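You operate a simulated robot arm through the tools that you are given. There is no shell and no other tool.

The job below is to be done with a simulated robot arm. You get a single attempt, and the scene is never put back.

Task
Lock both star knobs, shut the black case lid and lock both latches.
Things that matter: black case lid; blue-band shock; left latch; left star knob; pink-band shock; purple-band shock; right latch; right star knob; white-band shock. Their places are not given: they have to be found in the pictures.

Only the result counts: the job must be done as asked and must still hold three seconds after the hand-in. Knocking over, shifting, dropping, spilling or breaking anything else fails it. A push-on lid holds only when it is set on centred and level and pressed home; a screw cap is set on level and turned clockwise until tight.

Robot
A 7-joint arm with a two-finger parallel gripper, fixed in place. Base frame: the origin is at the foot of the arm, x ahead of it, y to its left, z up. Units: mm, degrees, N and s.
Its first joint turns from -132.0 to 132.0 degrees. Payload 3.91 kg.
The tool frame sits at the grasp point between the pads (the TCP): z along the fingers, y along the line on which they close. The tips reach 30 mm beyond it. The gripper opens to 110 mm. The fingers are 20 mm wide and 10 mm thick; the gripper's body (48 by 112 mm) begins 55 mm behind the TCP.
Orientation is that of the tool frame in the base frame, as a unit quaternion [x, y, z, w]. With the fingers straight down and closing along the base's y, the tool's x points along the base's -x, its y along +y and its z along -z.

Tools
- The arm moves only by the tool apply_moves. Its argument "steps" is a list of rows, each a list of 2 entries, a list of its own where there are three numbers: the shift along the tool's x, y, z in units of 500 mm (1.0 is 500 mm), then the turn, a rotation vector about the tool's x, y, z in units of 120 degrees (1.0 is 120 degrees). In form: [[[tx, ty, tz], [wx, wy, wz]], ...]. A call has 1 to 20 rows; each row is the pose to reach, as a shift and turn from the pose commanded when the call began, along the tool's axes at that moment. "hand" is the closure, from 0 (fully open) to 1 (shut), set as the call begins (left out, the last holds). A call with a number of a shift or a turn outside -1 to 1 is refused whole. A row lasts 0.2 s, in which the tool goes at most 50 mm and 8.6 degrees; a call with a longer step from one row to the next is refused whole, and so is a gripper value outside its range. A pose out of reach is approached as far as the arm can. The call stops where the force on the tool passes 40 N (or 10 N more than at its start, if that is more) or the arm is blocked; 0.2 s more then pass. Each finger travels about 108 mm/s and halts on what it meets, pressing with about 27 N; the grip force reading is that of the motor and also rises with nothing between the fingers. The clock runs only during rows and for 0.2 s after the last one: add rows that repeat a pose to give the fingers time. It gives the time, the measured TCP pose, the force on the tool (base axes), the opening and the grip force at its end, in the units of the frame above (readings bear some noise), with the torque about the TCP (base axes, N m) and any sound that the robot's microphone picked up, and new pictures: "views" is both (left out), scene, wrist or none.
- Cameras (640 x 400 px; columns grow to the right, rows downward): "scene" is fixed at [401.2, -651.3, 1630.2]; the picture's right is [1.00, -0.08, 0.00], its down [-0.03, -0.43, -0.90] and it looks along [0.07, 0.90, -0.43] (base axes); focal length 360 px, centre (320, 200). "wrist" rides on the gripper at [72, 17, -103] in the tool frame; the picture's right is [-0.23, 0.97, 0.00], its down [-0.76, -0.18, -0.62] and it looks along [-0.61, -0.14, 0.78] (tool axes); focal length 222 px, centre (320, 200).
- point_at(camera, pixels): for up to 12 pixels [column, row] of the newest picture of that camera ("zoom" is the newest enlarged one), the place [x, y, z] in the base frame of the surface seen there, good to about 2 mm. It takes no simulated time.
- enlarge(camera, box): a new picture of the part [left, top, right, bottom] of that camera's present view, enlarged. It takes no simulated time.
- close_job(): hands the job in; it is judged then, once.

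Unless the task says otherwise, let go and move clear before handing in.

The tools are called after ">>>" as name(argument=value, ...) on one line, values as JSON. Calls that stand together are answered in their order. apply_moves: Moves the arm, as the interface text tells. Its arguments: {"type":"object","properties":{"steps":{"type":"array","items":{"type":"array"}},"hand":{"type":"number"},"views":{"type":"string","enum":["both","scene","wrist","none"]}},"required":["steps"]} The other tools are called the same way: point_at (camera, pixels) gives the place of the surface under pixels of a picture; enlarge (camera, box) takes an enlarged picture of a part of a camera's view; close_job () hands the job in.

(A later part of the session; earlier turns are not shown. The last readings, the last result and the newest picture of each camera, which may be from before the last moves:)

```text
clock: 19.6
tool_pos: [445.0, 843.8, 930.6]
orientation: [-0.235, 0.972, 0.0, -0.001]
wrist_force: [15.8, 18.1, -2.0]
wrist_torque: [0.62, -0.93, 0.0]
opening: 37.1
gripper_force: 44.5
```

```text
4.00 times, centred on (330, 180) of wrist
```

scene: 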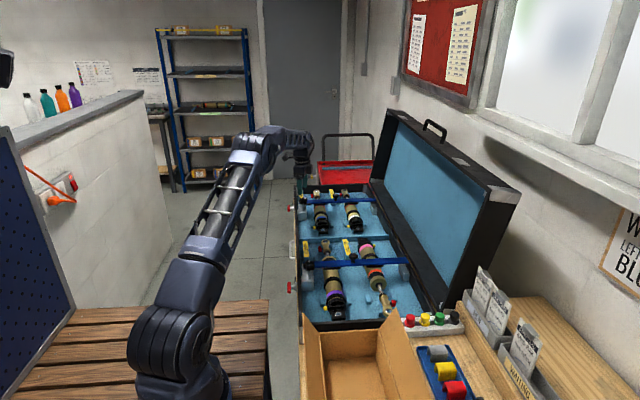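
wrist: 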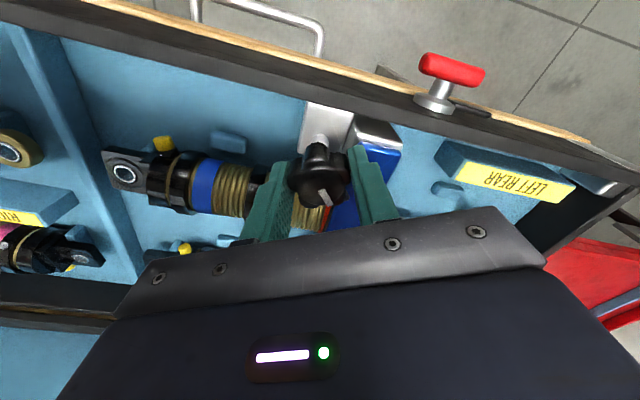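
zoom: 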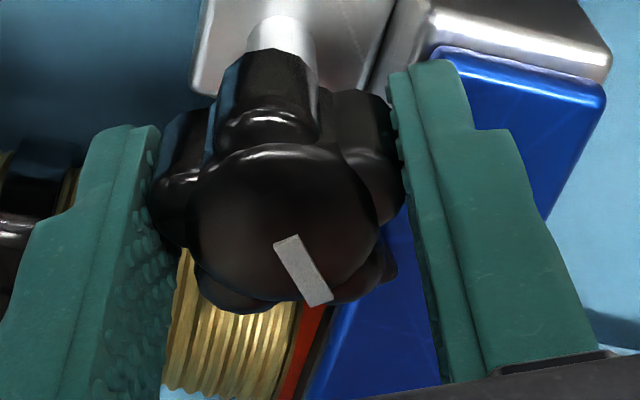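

Turned 45° with moderate side load; I'll relieve about 1 mm and turn the remaining 51° to the stop.

>>> apply_moves(steps=[[[-0.002, 0.0006, 0], [0, 0, -0.05]], [[-0.002, 0.0006, 0], [0, 0, -0.1]], [[-0.002, 0.0006, 0], [0, 0, -0.15]], [[-0.002, 0.0006, 0], [0, 0, -0.2]], [[-0.002, 0.0006, 0], [0, 0, -0.25]], [[-0.002, 0.0006, 0], [0, 0, -0.3]], [[-0.002, 0.0006, 0], [0, 0, -0.35]], [[-0.002, 0.0006, 0], [0, 0, -0.39]], [[-0.002, 0.0006, 0], [0, 0, -0.425]], [[-0.002, 0.0006, 0], [0, 0, -0.425]]], views="wrist")

>>> enlarge(camera="wrist", box=[250, 130, 410, 230])

```text
clock: 21.8
tool_pos: [444.6, 842.9, 931.2]
orientation: [-0.629, 0.777, 0.0, 0.0]
wrist_force: [8.0, -21.8, -5.7]
wrist_torque: [-0.85, 0.35, -0.44]
opening: 37.1
gripper_force: 45.3
```

wrist: 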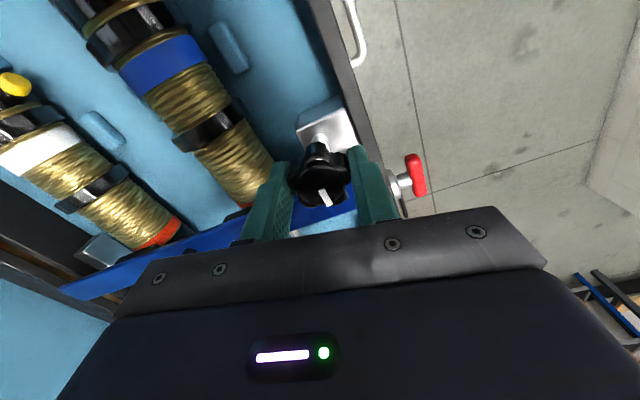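

```text
4.00 times, centred on (330, 180) of wrist
```

zoom: 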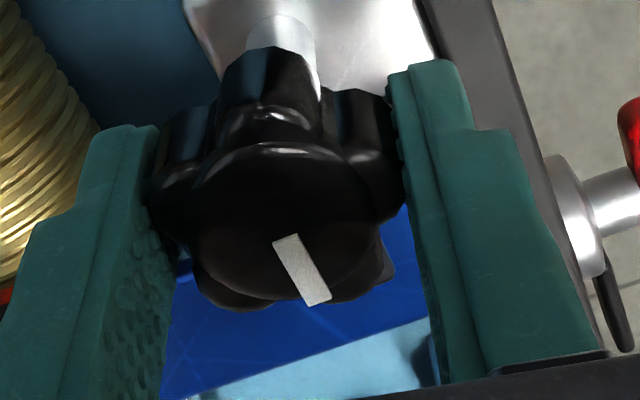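

The left knob has also reached its stop, with the same yaw as the right and resisting torque about z. I'll release and rise.

>>> apply_moves(steps=[[[0, 0, 0], [0, 0, 0.03]], [[0, 0, 0], [0, 0, 0.03]], [[0, 0, 0], [0, 0, 0.03]], [[0, 0, -0.06], [0, 0, 0.03]], [[0, 0, -0.14], [0, 0, 0.03]], [[0, 0, -0.24], [0, 0, 0.03]], [[0, 0, -0.34], [0, 0, 0.03]]], hand=0.36)

>>> enlarge(camera="wrist", box=[240, 80, 400, 180])

>>> enlarge(camera="scene", box=[280, 180, 360, 230])

```text
clock: 23.4
tool_pos: [441.3, 840.7, 1107.6]
orientation: [-0.604, 0.797, 0.001, 0.0]
wrist_force: [0.1, -0.4, -0.8]
wrist_torque: [-0.06, 0.04, 0.01]
opening: 70.4
gripper_force: 0.2
```

scene: 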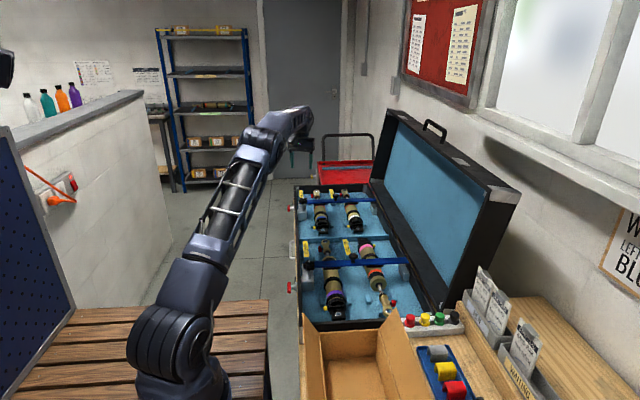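
wrist: 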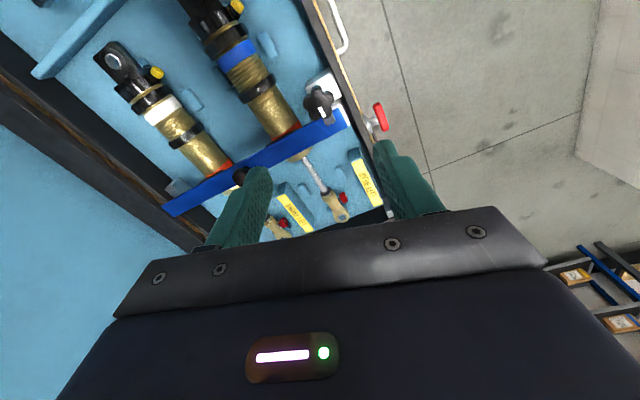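

```text
4.00 times, centred on (320, 130) of wrist
```

zoom: 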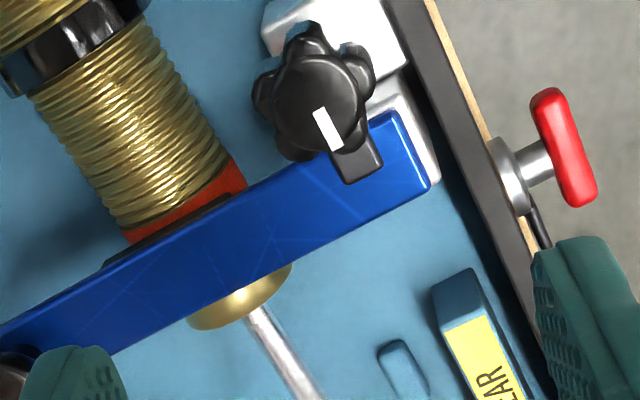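

```text
8.00 times, centred on (320, 205) of scene
```

zoom: 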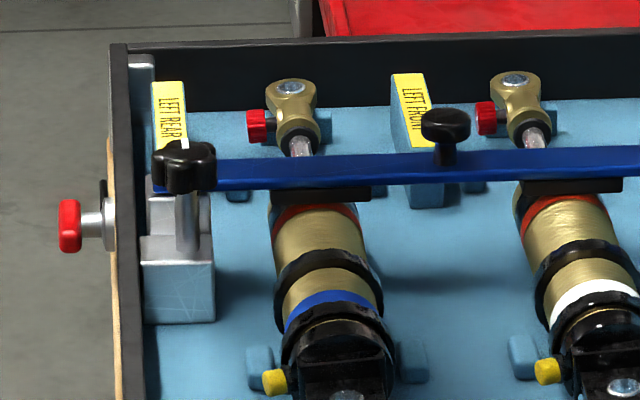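

Both star knobs are locked with tongues over the bars. Now I need precise lid geometry — rim, handle and hinge — so I'll zoom on those regions.

>>> enlarge(camera="scene", box=[400, 105, 480, 155])

>>> enlarge(camera="scene", box=[400, 250, 480, 310])

>>> enlarge(camera="scene", box=[400, 105, 480, 155])

```text
8.00 times, centred on (440, 130) of scene
```

zoom: 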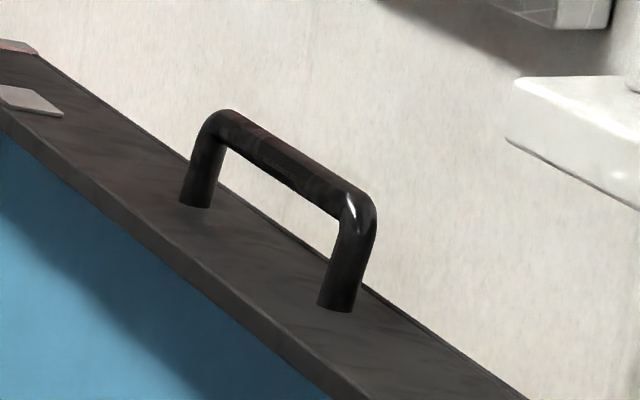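

```text
6.67 times, centred on (440, 280) of scene
```

zoom: 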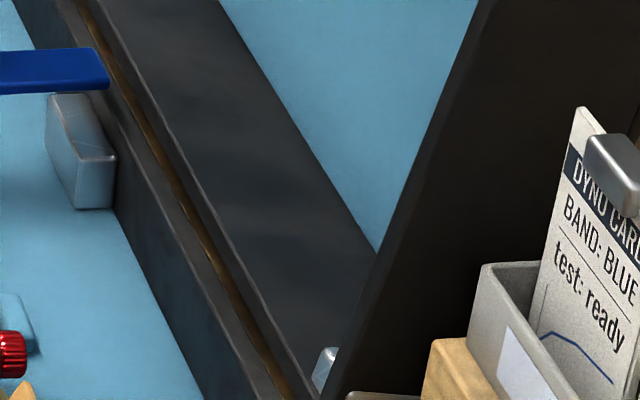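

```text
8.00 times, centred on (440, 130) of scene
```

zoom: 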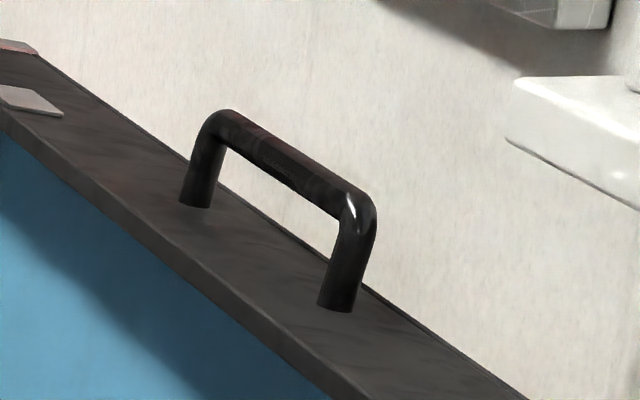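

>>> point_at(camera="zoom", pixels=[[195, 200], [335, 300], [240, 130], [330, 190], [285, 160], [218, 120], [365, 210], [200, 260], [195, 275], [190, 290], [300, 230], [280, 300]])

>>> point_at(camera="scene", pixels=[[416, 273], [418, 276], [420, 278], [425, 273], [430, 280], [422, 285], [414, 270], [440, 300], [463, 275], [495, 240], [440, 250], [455, 260]])

```text
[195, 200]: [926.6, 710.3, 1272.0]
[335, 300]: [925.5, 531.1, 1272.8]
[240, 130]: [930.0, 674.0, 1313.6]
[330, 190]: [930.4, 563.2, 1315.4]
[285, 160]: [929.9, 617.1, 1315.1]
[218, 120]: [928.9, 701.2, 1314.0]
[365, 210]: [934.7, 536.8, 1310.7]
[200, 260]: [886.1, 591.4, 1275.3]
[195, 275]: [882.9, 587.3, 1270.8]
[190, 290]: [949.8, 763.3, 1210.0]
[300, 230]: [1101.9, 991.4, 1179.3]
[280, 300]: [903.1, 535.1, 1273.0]
```

```text
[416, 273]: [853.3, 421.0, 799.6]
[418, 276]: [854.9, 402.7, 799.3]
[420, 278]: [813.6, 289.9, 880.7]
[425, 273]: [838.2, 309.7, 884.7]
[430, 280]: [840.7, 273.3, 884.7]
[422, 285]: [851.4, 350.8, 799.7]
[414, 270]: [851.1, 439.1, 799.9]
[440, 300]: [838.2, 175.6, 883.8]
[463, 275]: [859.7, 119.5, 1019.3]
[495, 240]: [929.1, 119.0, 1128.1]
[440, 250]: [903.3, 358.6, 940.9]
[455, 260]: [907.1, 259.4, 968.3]
```

Hinge works out near (812, 874) and the handle bar centre near (932, 540–702, 1307). To judge reach I'll sample points on the arm itself.

>>> point_at(camera="scene", pixels=[[160, 345], [200, 350], [180, 285], [205, 245], [240, 175], [258, 140], [290, 118], [298, 125], [298, 150], [190, 385], [270, 135], [305, 112]])

>>> enlarge(camera="scene", box=[120, 90, 320, 215])

>>> enlarge(camera="scene", box=[120, 240, 280, 400])

```text
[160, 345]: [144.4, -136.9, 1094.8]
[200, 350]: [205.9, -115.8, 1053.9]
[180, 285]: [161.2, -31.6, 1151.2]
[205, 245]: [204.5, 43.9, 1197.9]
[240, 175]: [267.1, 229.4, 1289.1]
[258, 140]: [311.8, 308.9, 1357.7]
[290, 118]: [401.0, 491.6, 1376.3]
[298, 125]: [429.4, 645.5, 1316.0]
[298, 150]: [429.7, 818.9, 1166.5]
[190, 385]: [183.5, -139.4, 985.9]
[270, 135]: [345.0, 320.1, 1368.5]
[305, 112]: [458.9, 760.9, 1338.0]
```

```text
3.20 times, centred on (220, 152) of scene
```

zoom: 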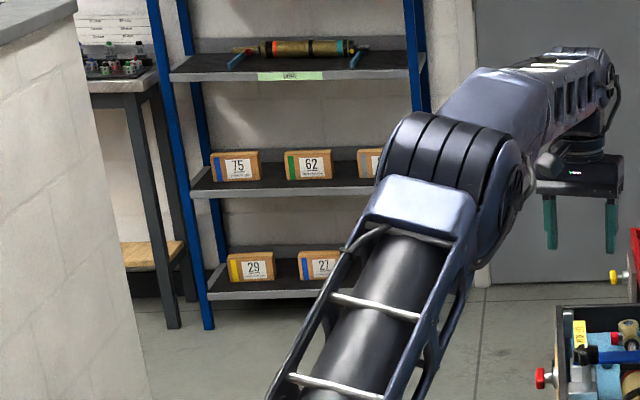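

```text
2.50 times, centred on (200, 320) of scene
```

zoom: 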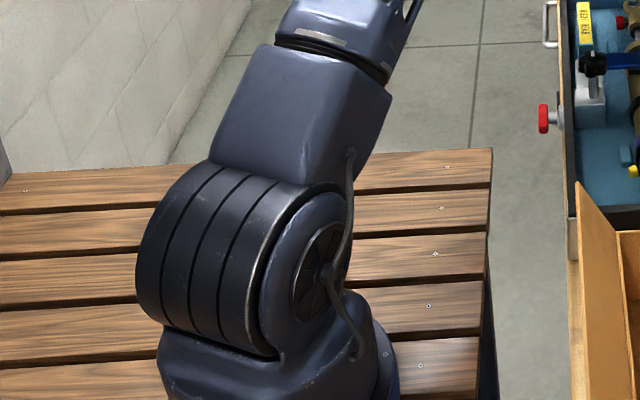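

The arm's shoulder sits near (155,−65,1040) with roughly 1 m to the wrist, so the handle is reachable with the tool nearly horizontal. I'll first move to a free spot in front of the open lid and square the yaw to 90°.

>>> apply_moves(steps=[[[0.0399, -0.0627, -0.0356], [0, 0, -0.0164]], [[0.0797, -0.1253, -0.0713], [0, 0, -0.0327]], [[0.1196, -0.188, -0.1069], [0, 0, -0.0491]], [[0.1594, -0.2506, -0.1425], [0, 0, -0.0654]], [[0.1993, -0.3133, -0.1781], [0, 0, -0.0818]], [[0.2391, -0.3759, -0.2138], [0, 0, -0.0981]], [[0.279, -0.4386, -0.2494], [0, 0, -0.1145]], [[0.3188, -0.5012, -0.285], [0, 0, -0.1308]]])

```text
clock: 25.2
tool_pos: [644.6, 622.6, 1245.3]
orientation: [0.709, -0.706, 0.0, 0.0]
wrist_force: [-0.6, 1.2, -1.8]
wrist_torque: [-0.04, -0.05, -0.01]
opening: 70.2
gripper_force: 0.0
```

scene: 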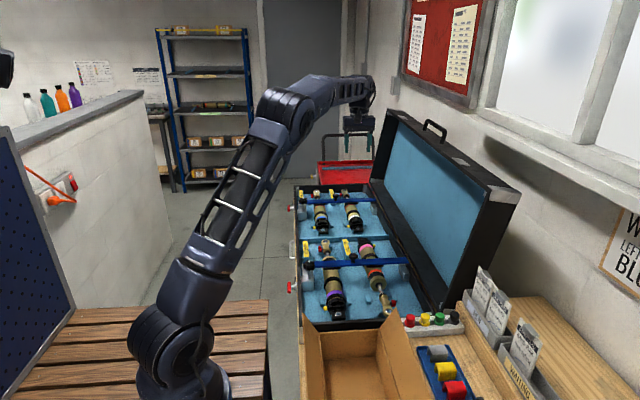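
wrist: 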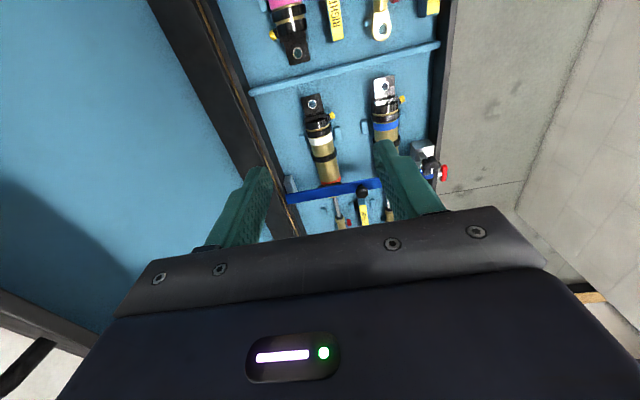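

At (644,622,1246) with yaw 90°. I'll pitch the tool up by 80° about its x so the fingers point toward +x, slightly down, moving a little away from the lid's interior.

>>> apply_moves(steps=[[[0.008, -0.004, -0.016], [0.0667, 0, 0]], [[0.016, -0.008, -0.032], [0.1333, 0, 0]], [[0.024, -0.012, -0.048], [0.2, 0, 0]], [[0.032, -0.016, -0.064], [0.2667, 0, 0]], [[0.04, -0.02, -0.08], [0.3333, 0, 0]], [[0.048, -0.024, -0.096], [0.4, 0, 0]], [[0.056, -0.028, -0.112], [0.4667, 0, 0]], [[0.064, -0.032, -0.128], [0.5333, 0, 0]], [[0.072, -0.036, -0.144], [0.6, 0, 0]], [[0.08, -0.04, -0.16], [0.6667, 0, 0]], [[0.08, -0.04, -0.16], [0.6667, 0, 0]]])

```text
clock: 27.6
tool_pos: [662.6, 582.9, 1325.0]
orientation: [0.541, -0.54, 0.455, -0.456]
wrist_force: [-1.0, -0.6, 0.9]
wrist_torque: [0.02, 0.0, 0.01]
opening: 70.6
gripper_force: 0.1
```

scene: 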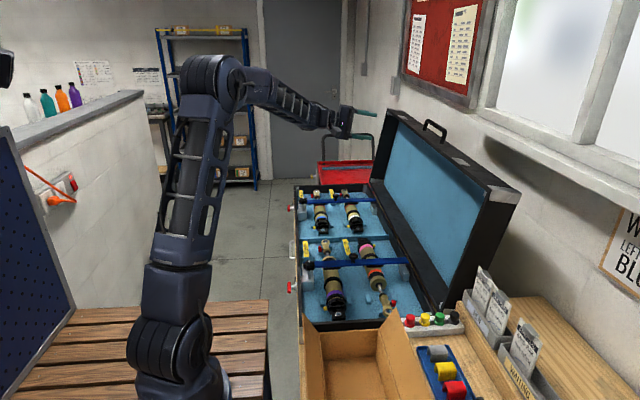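
wrist: 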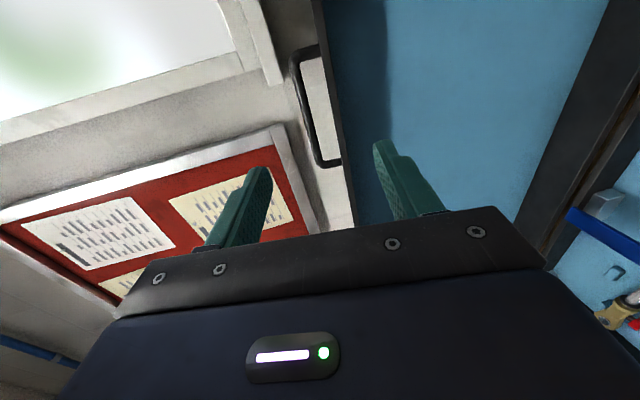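

The tool now points along +x about 10° down, and the wrist camera sees the handle at (300–340, 50–165). I'll measure the handle from here.

>>> enlarge(camera="wrist", box=[260, 30, 400, 180])

>>> point_at(camera="wrist", pixels=[[296, 70], [302, 90], [308, 115], [315, 140], [322, 160], [318, 50], [335, 160], [345, 160], [335, 110], [325, 40], [348, 190], [345, 175]])

```text
2.67 times, centred on (330, 105) of wrist
```

zoom: 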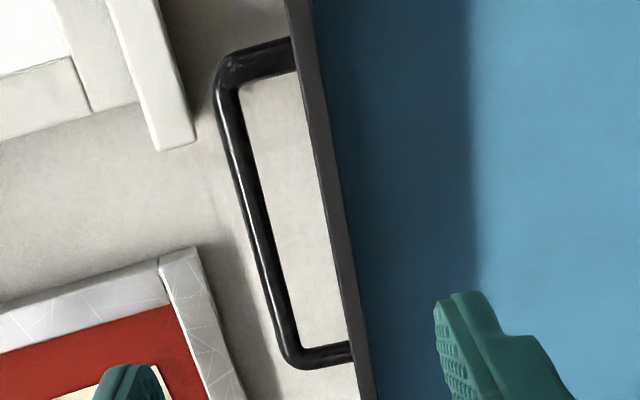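

```text
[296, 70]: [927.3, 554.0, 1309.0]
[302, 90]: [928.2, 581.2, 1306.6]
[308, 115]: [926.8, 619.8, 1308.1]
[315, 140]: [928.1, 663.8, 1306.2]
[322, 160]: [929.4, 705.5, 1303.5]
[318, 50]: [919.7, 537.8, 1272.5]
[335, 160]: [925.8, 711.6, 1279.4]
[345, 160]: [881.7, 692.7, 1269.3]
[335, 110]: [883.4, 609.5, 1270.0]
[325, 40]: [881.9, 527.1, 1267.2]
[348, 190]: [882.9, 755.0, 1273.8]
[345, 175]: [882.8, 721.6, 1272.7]
```

The bar's near surface is at x≈927, z≈1307, so its centre is about (933, 580, 1308). I'll close the fingers to 36 mm and move to a pre-grasp just short of the handle.

>>> apply_moves(steps=[[[0.0015, -0.0147, 0.0895], [0, 0, 0]], [[0.003, -0.0294, 0.179], [0, 0, 0]], [[0.0045, -0.0441, 0.2685], [0, 0, 0]], [[0.006, -0.0588, 0.358], [0, 0, 0]], [[0.006, -0.0588, 0.358], [0, 0, 0]], [[0.006, -0.0588, 0.358], [0, 0, 0]]], hand=0.673)

>>> enlarge(camera="wrist", box=[200, 60, 440, 220])

>>> enlarge(camera="scene", box=[360, 90, 480, 165])

```text
clock: 29.0
tool_pos: [846.8, 582.1, 1322.1]
orientation: [0.542, -0.541, 0.455, -0.455]
wrist_force: [0.6, 0.0, 0.2]
wrist_torque: [0.02, -0.01, -0.01]
opening: 35.9
gripper_force: 0.1
```

scene: 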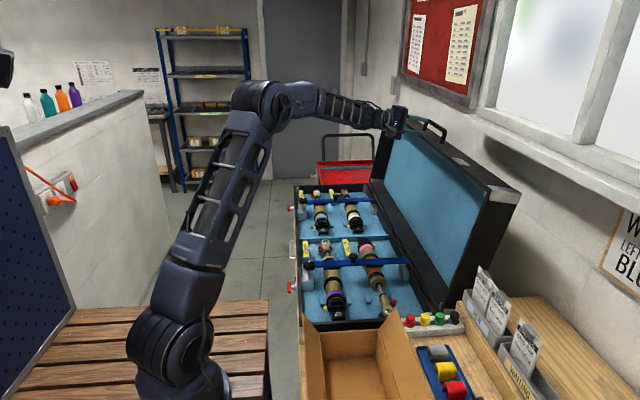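
wrist: 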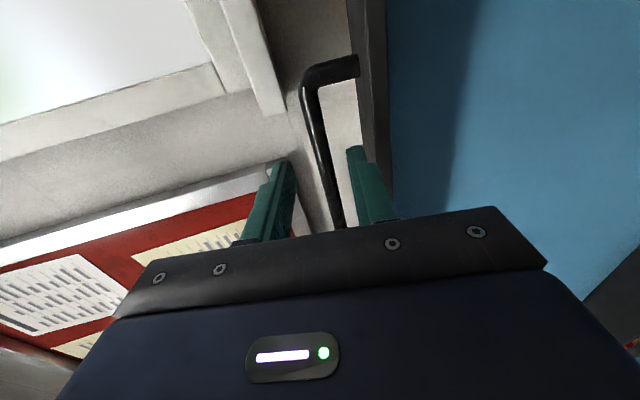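

```text
2.50 times, centred on (320, 140) of wrist
```

zoom: 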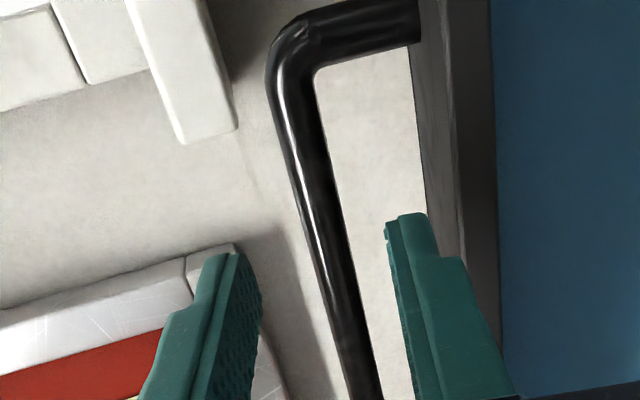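

```text
5.33 times, centred on (420, 128) of scene
```

zoom: 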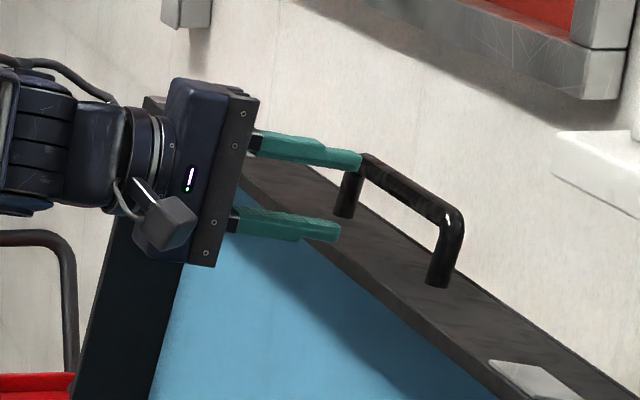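

The bar lies between the fingers; I'll verify its position against the finger line once more at close range.

>>> point_at(camera="wrist", pixels=[[320, 130], [325, 150], [330, 175], [335, 200], [312, 110], [318, 150], [332, 150], [352, 165], [272, 180], [365, 150]])

```text
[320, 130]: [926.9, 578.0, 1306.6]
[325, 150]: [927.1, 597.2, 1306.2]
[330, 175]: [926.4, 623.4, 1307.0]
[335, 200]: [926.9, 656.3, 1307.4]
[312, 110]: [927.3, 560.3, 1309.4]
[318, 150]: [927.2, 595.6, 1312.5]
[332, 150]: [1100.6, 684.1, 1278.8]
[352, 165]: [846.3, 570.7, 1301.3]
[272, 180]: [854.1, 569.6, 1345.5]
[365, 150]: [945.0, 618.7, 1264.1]
```

All consistent with bar centre near (934, 1308). I'll advance 79 mm straight along the fingers so the bar sits between the pads.

>>> apply_moves(steps=[[[0, 0, 0.05], [0, 0, 0]], [[0, 0, 0.1], [0, 0, 0]], [[0, 0, 0.13], [0, 0, 0]], [[0, 0, 0.158], [0, 0, 0]], [[0, 0, 0.158], [0, 0, 0]]])

>>> enlarge(camera="scene", box=[380, 90, 480, 152])

>>> enlarge(camera="wrist", box=[240, 100, 440, 225])

```text
clock: 30.2
tool_pos: [924.3, 581.8, 1308.6]
orientation: [-0.542, 0.542, -0.454, 0.455]
wrist_force: [0.1, 0.0, 1.0]
wrist_torque: [0.04, -0.01, 0.01]
opening: 36.1
gripper_force: 0.1
```

scene: 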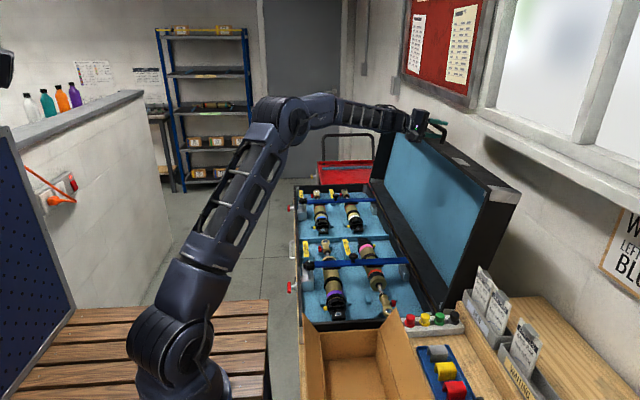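
wrist: 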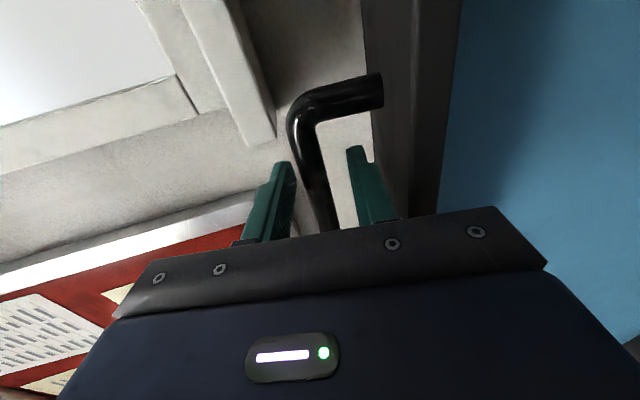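

```text
6.40 times, centred on (430, 121) of scene
```

zoom: 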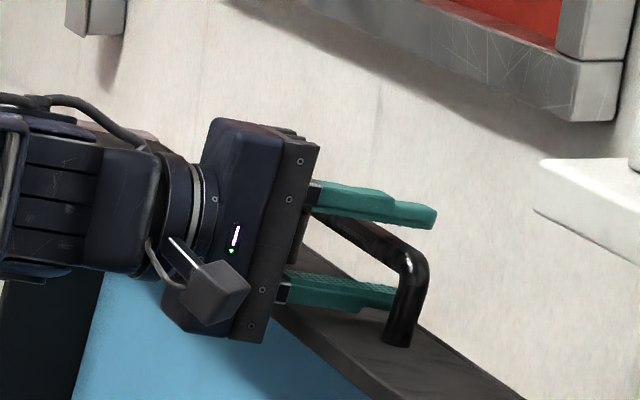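

```text
3.20 times, centred on (340, 162) of wrist
```

zoom: 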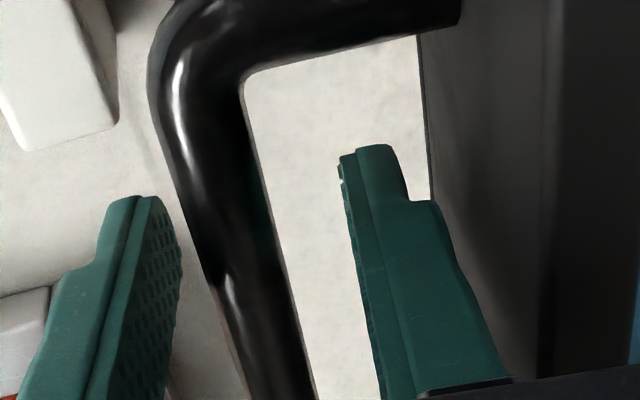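

The bar is inside the open fingers with the lower finger in the gap, no contact force. I'll close the grip.

>>> apply_moves(steps=[[[0, 0, 0], [0, 0, 0]], [[0, 0, 0], [0, 0, 0]], [[0, 0, 0], [0, 0, 0]]], hand=1.0, views="wrist")

```text
clock: 31.0
tool_pos: [923.6, 581.5, 1310.6]
orientation: [-0.541, 0.541, -0.454, 0.456]
wrist_force: [12.0, 10.0, 25.0]
wrist_torque: [-0.52, -0.34, 0.42]
opening: 15.8
gripper_force: 44.2
```

wrist: 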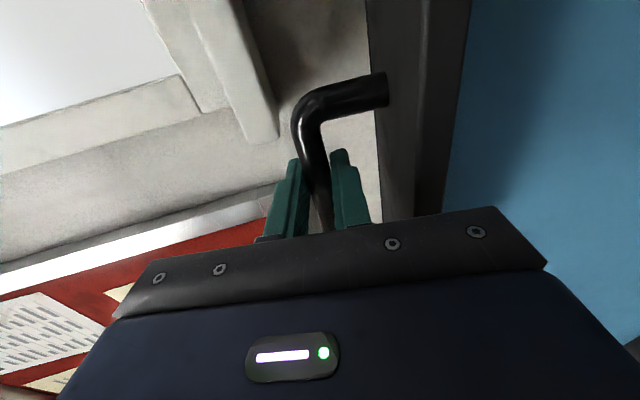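

The handle is gripped (opening 15.8 mm). Before pulling, I'll check the silver handle on the case front, which could be near the gripper at the end of the arc, and the hinge line.

>>> enlarge(camera="scene", box=[280, 225, 330, 265])

>>> point_at(camera="scene", pixels=[[291, 243], [291, 257], [291, 250], [294, 242], [297, 250], [300, 240], [301, 250], [302, 260], [296, 230], [298, 215]])

```text
10.00 times, centred on (305, 245) of scene
```

zoom: 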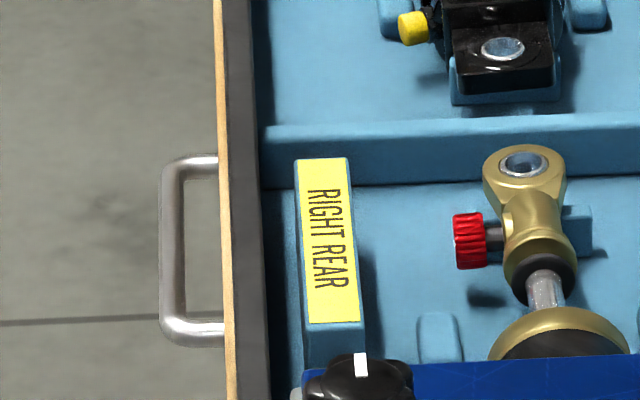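

```text
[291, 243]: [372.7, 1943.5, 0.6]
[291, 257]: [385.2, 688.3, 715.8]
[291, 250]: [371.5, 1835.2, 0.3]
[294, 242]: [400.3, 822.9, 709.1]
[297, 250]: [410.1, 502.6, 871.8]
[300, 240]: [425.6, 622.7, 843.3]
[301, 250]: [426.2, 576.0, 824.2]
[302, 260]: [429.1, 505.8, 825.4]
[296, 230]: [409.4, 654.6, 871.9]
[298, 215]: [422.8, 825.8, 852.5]
```

The silver handle is at z≈710, far below the arc. I'll sample the lid's near side-wall edge to pin the lid angle and hinge more accurately.

>>> enlarge(camera="scene", box=[424, 180, 520, 320])

>>> point_at(camera="scene", pixels=[[442, 308], [446, 300], [452, 286], [458, 272], [465, 256], [473, 238], [481, 218], [487, 206], [413, 274], [412, 270], [415, 279], [408, 262]])

```text
2.86 times, centred on (472, 250) of scene
```

zoom: 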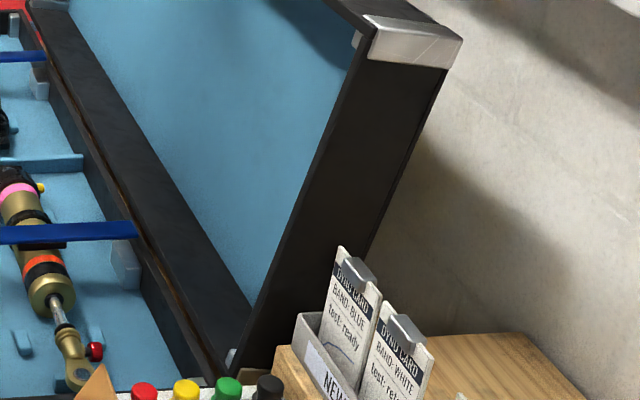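

```text
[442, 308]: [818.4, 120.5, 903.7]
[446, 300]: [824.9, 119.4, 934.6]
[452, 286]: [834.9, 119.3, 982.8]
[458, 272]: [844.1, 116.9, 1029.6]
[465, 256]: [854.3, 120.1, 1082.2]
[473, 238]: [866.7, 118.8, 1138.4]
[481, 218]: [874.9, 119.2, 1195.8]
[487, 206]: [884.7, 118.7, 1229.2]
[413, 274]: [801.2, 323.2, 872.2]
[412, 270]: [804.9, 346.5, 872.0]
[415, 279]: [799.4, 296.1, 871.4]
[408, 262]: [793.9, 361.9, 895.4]
```

Refined geometry: hinge ≈ (813, 872), lid about 100° open, bar about 453 mm from the hinge. I'll first relieve the 25 N vertical grip load by raising the tool 1 mm.

>>> apply_moves(steps=[[[0, -0.002, 0], [0, 0, 0]], [[0, -0.002, 0], [0, 0, 0]]], views="none")

```text
clock: 31.6
tool_pos: [923.2, 582.4, 1310.2]
orientation: [0.542, -0.54, 0.454, -0.456]
wrist_force: [13.1, 17.5, 29.3]
wrist_torque: [-0.57, -0.35, -0.25]
opening: 16.0
gripper_force: 45.1
```

The load didn't change with a 1 mm raise, so I'll raise a further 1.5 mm along the closing line to see the trend.

>>> apply_moves(steps=[[[0, -0.0015, 0], [0, 0, 0]], [[0, -0.003, 0], [0, 0, 0]], [[0, -0.003, 0], [0, 0, 0]]], views="wrist")

>>> enlarge(camera="wrist", box=[240, 100, 440, 225])

>>> enlarge(camera="scene", box=[380, 90, 480, 152])

```text
clock: 32.4
tool_pos: [922.1, 581.2, 1310.8]
orientation: [0.542, -0.541, 0.454, -0.456]
wrist_force: [11.7, 19.9, 22.0]
wrist_torque: [-0.27, -0.19, 0.91]
opening: 15.6
gripper_force: 45.1
```

wrist: 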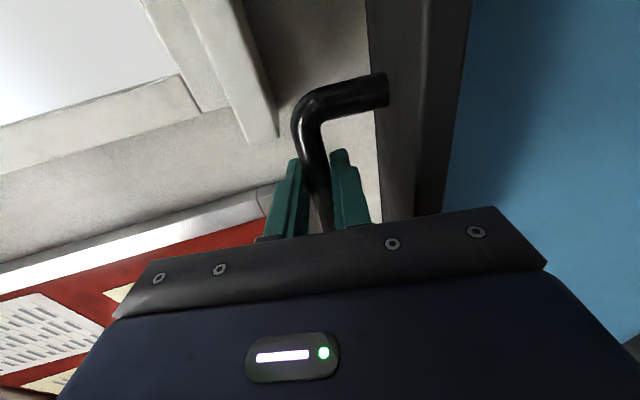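

```text
3.20 times, centred on (340, 162) of wrist
```

zoom: 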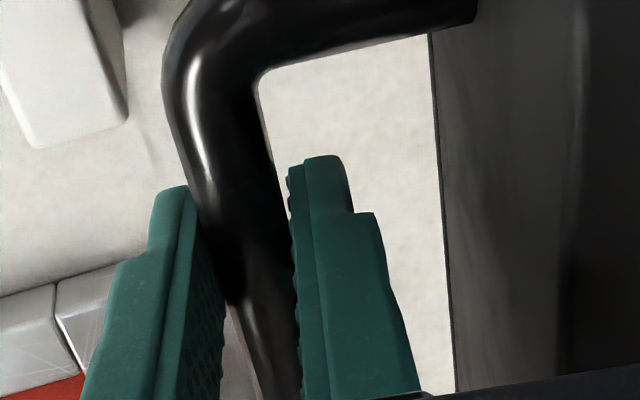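

```text
6.40 times, centred on (430, 121) of scene
```

zoom: 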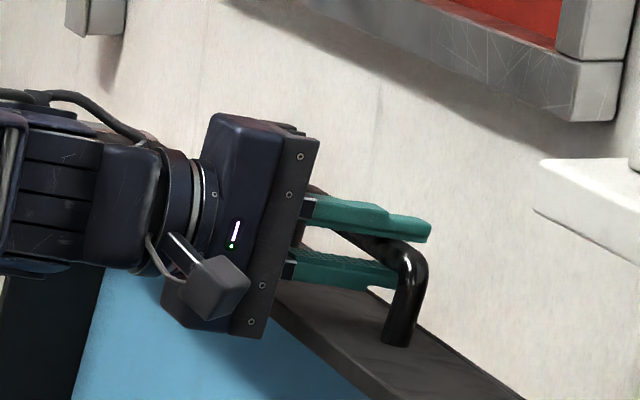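

The load is easing only slowly (about 5 N/mm), so I'll shift the tool +3 mm up, +2.5 mm in y and +1.5 mm in x to relax the grip.

>>> apply_moves(steps=[[[-0.0025, -0.0032, 0.001], [0, 0, 0]], [[-0.005, -0.0064, 0.0019], [0, 0, 0]], [[-0.005, -0.0064, 0.0019], [0, 0, 0]]], views="none")

```text
clock: 33.2
tool_pos: [924.2, 581.4, 1309.8]
orientation: [0.542, -0.542, 0.455, -0.452]
wrist_force: [-16.5, -10.6, 1.2]
wrist_torque: [-0.33, 0.03, -0.19]
opening: 16.0
gripper_force: 45.1
stopped in row 3: the force on the tool passed its limit at 43 N (the readings are from after the stop); the commanded pose is now the measured one
```

The controller reset its command to the measured pose and the load is now modest (−16, −11, 1 N). I'll start the arc: pull the handle through the first 7.5° toward −x.

>>> apply_moves(steps=[[[0, -0.0018, -0.0196], [0, 0, 0]], [[0, -0.0032, -0.0393], [0, 0, 0]], [[0, -0.0041, -0.0592], [0, 0, 0]], [[0, -0.0047, -0.0787], [0, 0, 0]], [[0, -0.0048, -0.0986], [0, 0, 0]], [[0, -0.0044, -0.1183], [0, 0, 0]]])

```text
clock: 34.6
tool_pos: [867.0, 581.3, 1322.4]
orientation: [0.543, -0.542, 0.455, -0.453]
wrist_force: [6.2, -1.4, 0.7]
wrist_torque: [-0.25, 0.0, -0.13]
opening: 15.9
gripper_force: 45.0
```

scene: 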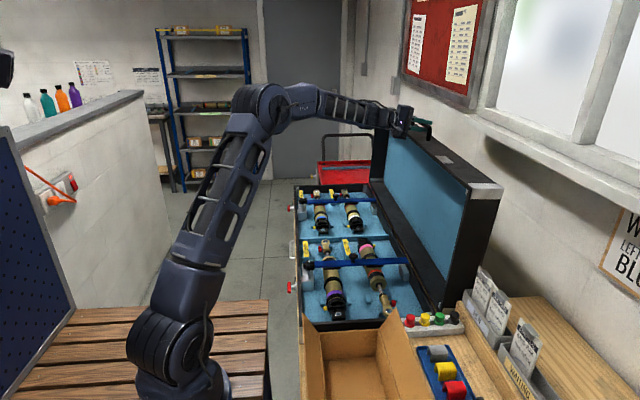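
wrist: 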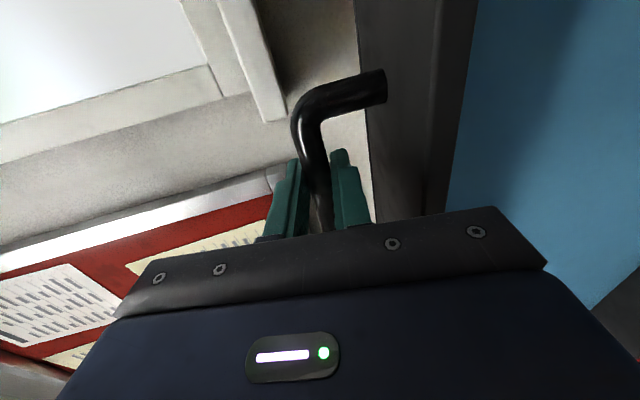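

The lid follows and the force is only about 6 N. I'll continue along the arc from 7.5° to 22.5°.

>>> apply_moves(steps=[[[0, 0.0008, -0.0198], [0, 0, 0]], [[0, 0.002, -0.0394], [0, 0, 0]], [[0, 0.0038, -0.0592], [0, 0, 0]], [[0, 0.0057, -0.0788], [0, 0, 0]], [[0, 0.0084, -0.0983], [0, 0, 0]], [[0, 0.0111, -0.1178], [0, 0, 0]], [[0, 0.0146, -0.1373], [0, 0, 0]], [[0, 0.0182, -0.1568], [0, 0, 0]], [[0, 0.0225, -0.176], [0, 0, 0]], [[0, 0.0269, -0.1953], [0, 0, 0]], [[0, 0.0321, -0.2143], [0, 0, 0]], [[0, 0.0374, -0.2332], [0, 0, 0]]])

```text
clock: 37.2
tool_pos: [748.2, 582.0, 1327.0]
orientation: [0.543, -0.542, 0.454, -0.452]
wrist_force: [2.3, 8.6, 14.5]
wrist_torque: [-0.3, -0.24, -0.02]
opening: 15.7
gripper_force: 44.7
```

scene: 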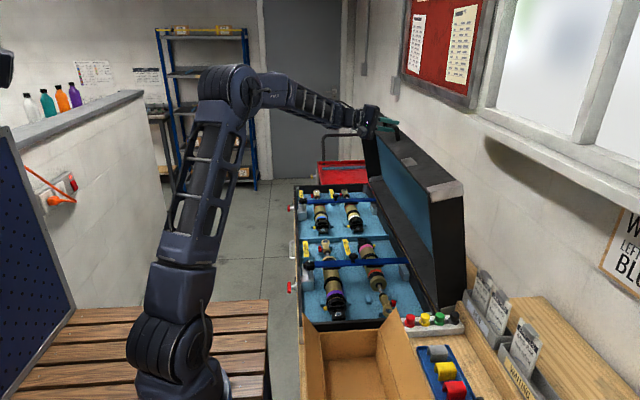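
wrist: 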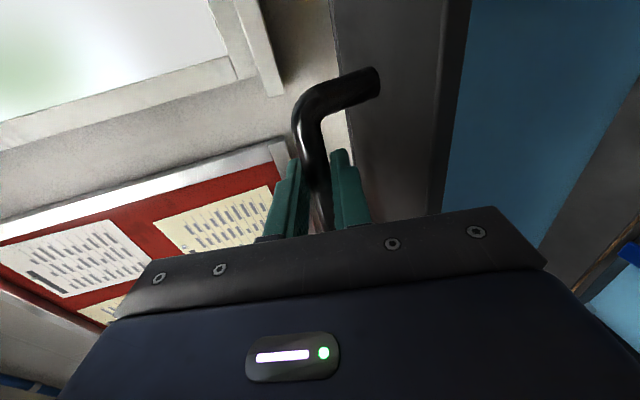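

Smooth so far; the lid is near its balance point. I'll continue from 22.5° to 42.5° with a 1 mm lift correction.

>>> apply_moves(steps=[[[0, 0.0039, -0.0192], [0, 0, 0]], [[0, 0.0102, -0.038], [0, 0, 0]], [[0, 0.0168, -0.0566], [0, 0, 0]], [[0, 0.0239, -0.075], [0, 0, 0]], [[0, 0.0314, -0.0934], [0, 0, 0]], [[0, 0.0393, -0.1116], [0, 0, 0]], [[0, 0.0475, -0.1295], [0, 0, 0]], [[0, 0.0561, -0.1472], [0, 0, 0]], [[0, 0.0652, -0.1648], [0, 0, 0]], [[0, 0.0747, -0.1822], [0, 0, 0]], [[0, 0.0845, -0.1994], [0, 0, 0]], [[0, 0.0946, -0.2163], [0, 0, 0]], [[0, 0.1052, -0.233], [0, 0, 0]], [[0, 0.1161, -0.2494], [0, 0, 0]], [[0, 0.1273, -0.2657], [0, 0, 0]], [[0, 0.1389, -0.2816], [0, 0, 0]]])

```text
clock: 40.6
tool_pos: [599.9, 582.0, 1281.7]
orientation: [-0.542, 0.543, -0.456, 0.451]
wrist_force: [-3.7, -10.3, 13.5]
wrist_torque: [-0.3, -0.29, -0.38]
opening: 15.6
gripper_force: 45.0
```

scene: 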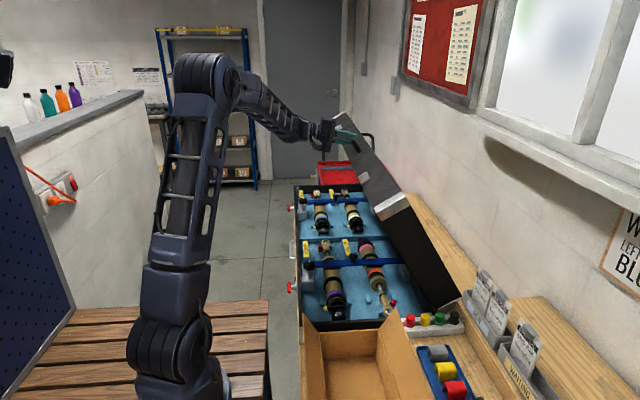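
wrist: 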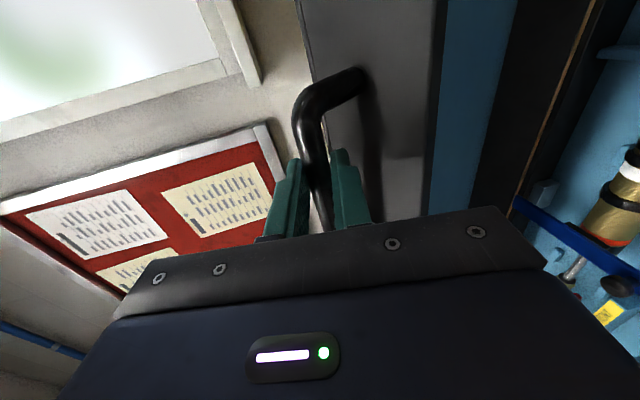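

The lid is about 42° closed with moderate forces. Continuing along the arc to about 62.5°.

>>> apply_moves(steps=[[[0, 0.012, -0.0156], [0, 0, 0]], [[0, 0.024, -0.0312], [0, 0, 0]], [[0, 0.0368, -0.0462], [0, 0, 0]], [[0, 0.0495, -0.0613], [0, 0, 0]], [[0, 0.0629, -0.0758], [0, 0, 0]], [[0, 0.0764, -0.0902], [0, 0, 0]], [[0, 0.0903, -0.1042], [0, 0, 0]], [[0, 0.1045, -0.118], [0, 0, 0]], [[0, 0.1192, -0.1313], [0, 0, 0]], [[0, 0.1338, -0.1444], [0, 0, 0]], [[0, 0.149, -0.1573], [0, 0, 0]], [[0, 0.1643, -0.1696], [0, 0, 0]], [[0, 0.18, -0.1818], [0, 0, 0]], [[0, 0.1958, -0.1937], [0, 0, 0]], [[0, 0.212, -0.2051], [0, 0, 0]], [[0, 0.2283, -0.2161], [0, 0, 0]]])

```text
clock: 44.0
tool_pos: [470.2, 582.8, 1187.9]
orientation: [-0.543, 0.543, -0.454, 0.453]
wrist_force: [-14.6, -13.5, 15.3]
wrist_torque: [-0.12, -0.19, 0.15]
opening: 15.9
gripper_force: 44.8
```

scene: 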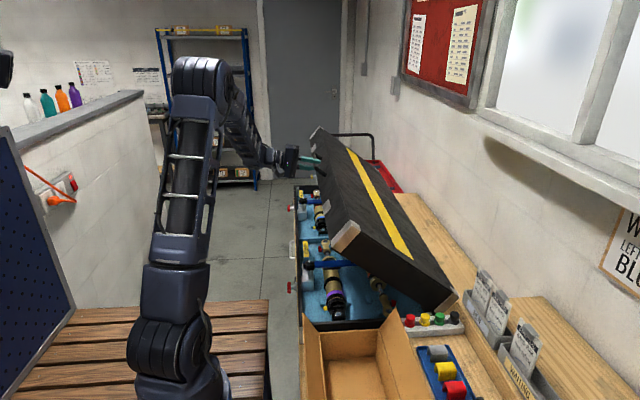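
wrist: 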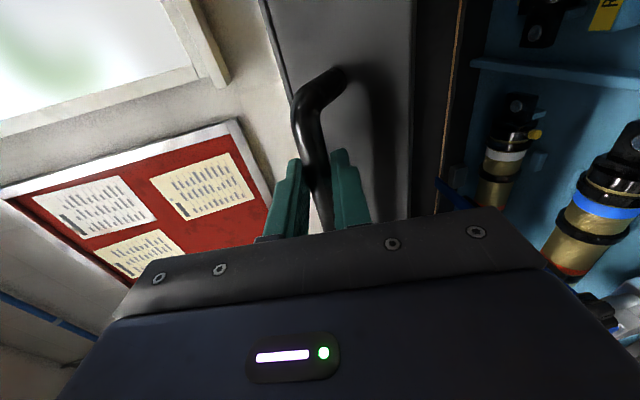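

The lid is at about 62°. Continuing the arc to 82.5°, with small corrections to relieve the −x/−y load.

>>> apply_moves(steps=[[[0.001, 0.0162, -0.0126], [0, 0, 0]], [[0.002, 0.0328, -0.0232], [0, 0, 0]], [[0.002, 0.0501, -0.033], [0, 0, 0]], [[0.002, 0.0672, -0.0426], [0, 0, 0]], [[0.002, 0.0848, -0.0518], [0, 0, 0]], [[0.002, 0.1024, -0.0608], [0, 0, 0]], [[0.002, 0.1204, -0.069], [0, 0, 0]], [[0.002, 0.1383, -0.0771], [0, 0, 0]], [[0.002, 0.1566, -0.0845], [0, 0, 0]], [[0.002, 0.1747, -0.092], [0, 0, 0]], [[0.002, 0.1933, -0.0987], [0, 0, 0]], [[0.002, 0.2119, -0.1053], [0, 0, 0]], [[0.002, 0.2308, -0.1111], [0, 0, 0]], [[0.002, 0.2496, -0.117], [0, 0, 0]], [[0.002, 0.2688, -0.1221], [0, 0, 0]], [[0.002, 0.2878, -0.1269], [0, 0, 0]]])

```text
clock: 47.4
tool_pos: [384.6, 581.3, 1058.0]
orientation: [0.543, -0.541, 0.456, -0.452]
wrist_force: [3.4, 7.9, -4.2]
wrist_torque: [-0.01, 0.03, -0.09]
opening: 15.7
gripper_force: 44.7
```

scene: 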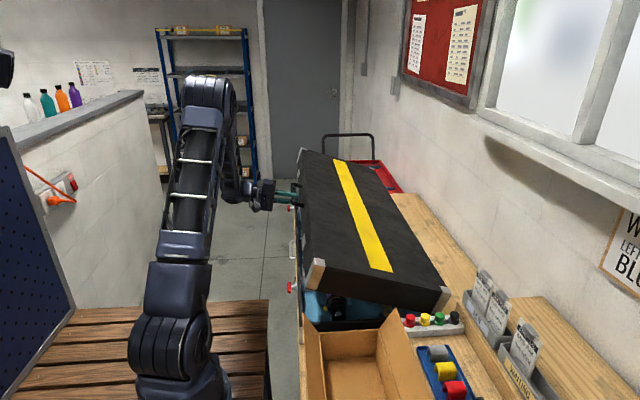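
wrist: 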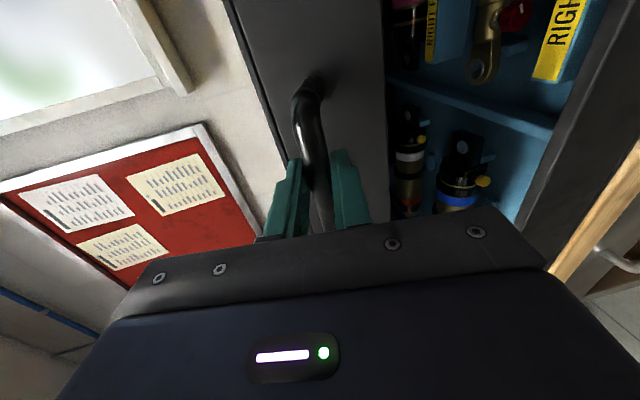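

The lid is about 17° from shut with very low forces. I'll lower it to about 5° from closed.

>>> apply_moves(steps=[[[0, 0.0194, -0.0042], [0, 0, 0]], [[0, 0.0388, -0.0084], [0, 0, 0]], [[0, 0.0582, -0.0117], [0, 0, 0]], [[0, 0.0776, -0.0149], [0, 0, 0]], [[0, 0.0972, -0.0174], [0, 0, 0]], [[0, 0.1169, -0.0199], [0, 0, 0]], [[0, 0.1366, -0.0216], [0, 0, 0]], [[0, 0.1564, -0.0231], [0, 0, 0]], [[0, 0.176, -0.024], [0, 0, 0]], [[0, 0.1958, -0.0244], [0, 0, 0]]])

```text
clock: 49.6
tool_pos: [352.2, 580.4, 965.0]
orientation: [0.543, -0.543, 0.454, -0.451]
wrist_force: [0.9, 7.8, -2.1]
wrist_torque: [0.08, 0.05, 0.1]
opening: 15.6
gripper_force: 44.7
```

scene: 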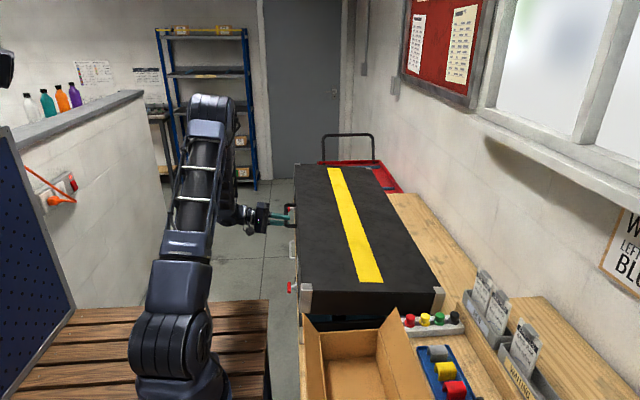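
wrist: 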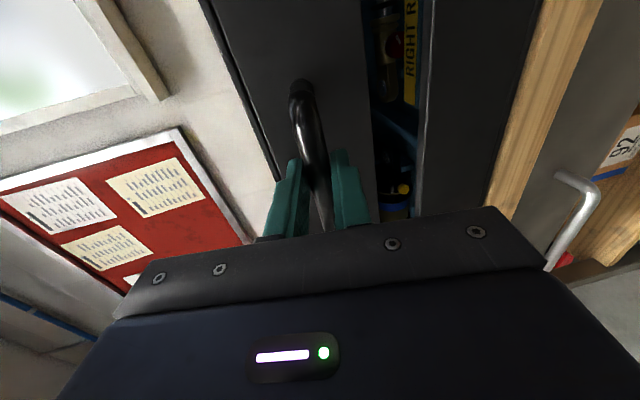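

Only a small gap remains. I'll lower the last ~40 mm in small steps, letting the force limit stop it when it seats.

>>> apply_moves(steps=[[[0, 0.0102, -0.0001], [0, 0, 0]], [[0, 0.0203, -0.0002], [0, 0, 0]], [[0, 0.0304, 0], [0, 0, 0]], [[0, 0.0396, 0.0001], [0, 0, 0]], [[0, 0.0496, 0.0004], [0, 0, 0]], [[0, 0.0597, 0.0009], [0, 0, 0]], [[0, 0.0687, 0.0015], [0, 0, 0]], [[0, 0.0768, 0.002], [0, 0, 0]], [[0, 0.0807, 0.0025], [0, 0, 0]]])

```text
clock: 51.6
tool_pos: [347.9, 581.0, 923.8]
orientation: [-0.543, 0.543, -0.454, 0.452]
wrist_force: [-7.1, -17.1, -0.8]
wrist_torque: [0.21, 0.01, -0.12]
opening: 15.7
gripper_force: 44.8
```

scene: 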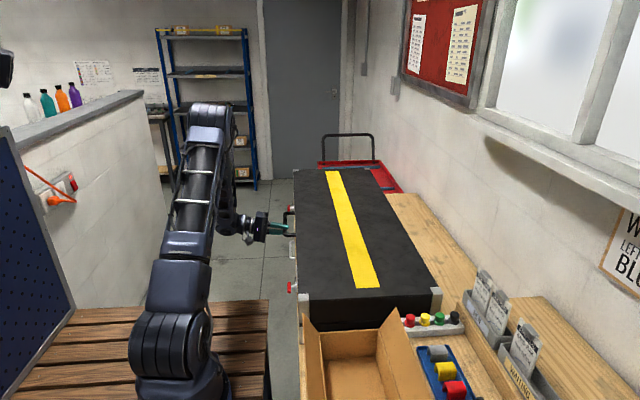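
wrist: 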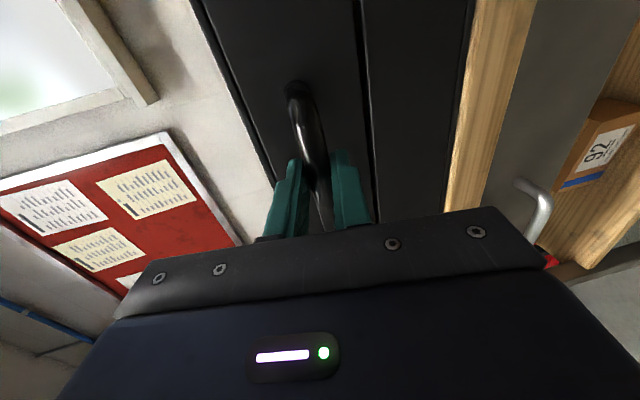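

The lid looks almost shut; a thin dark line shows at wrist (365,100). I'll zoom to check the gap.

>>> enlarge(camera="wrist", box=[300, 20, 480, 140])

>>> enlarge(camera="scene", box=[280, 260, 360, 330])

>>> point_at(camera="scene", pixels=[[305, 270], [420, 280], [310, 290], [430, 295], [300, 180], [360, 175], [310, 320], [400, 320], [310, 308], [345, 316]])

```text
3.33 times, centred on (390, 80) of wrist
```

zoom: 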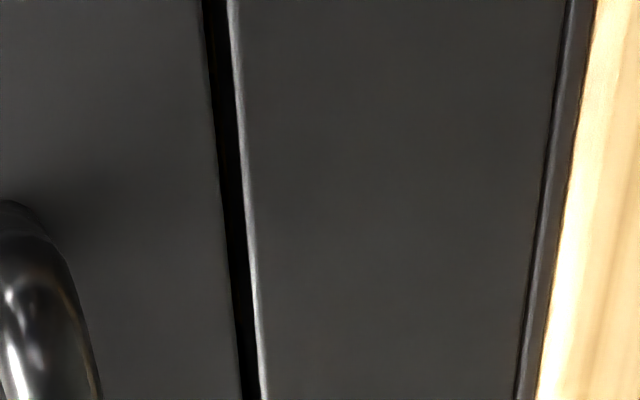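

```text
5.71 times, centred on (320, 295) of scene
```

zoom: 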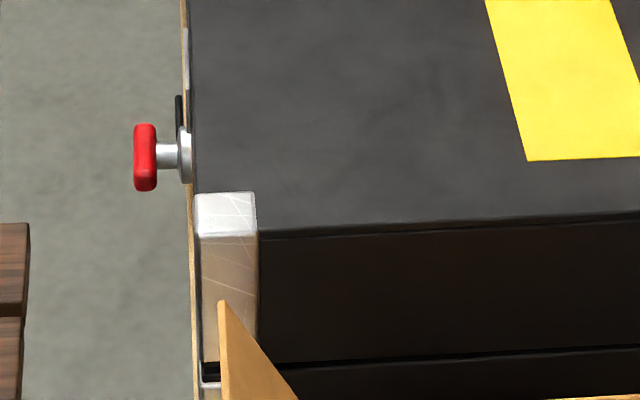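

```text
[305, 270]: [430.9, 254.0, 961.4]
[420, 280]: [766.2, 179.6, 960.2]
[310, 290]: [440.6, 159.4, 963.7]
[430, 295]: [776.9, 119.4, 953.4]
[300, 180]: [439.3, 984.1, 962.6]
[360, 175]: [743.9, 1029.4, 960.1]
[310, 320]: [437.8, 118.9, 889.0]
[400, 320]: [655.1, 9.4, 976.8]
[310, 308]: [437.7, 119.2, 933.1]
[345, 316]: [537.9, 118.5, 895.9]
```

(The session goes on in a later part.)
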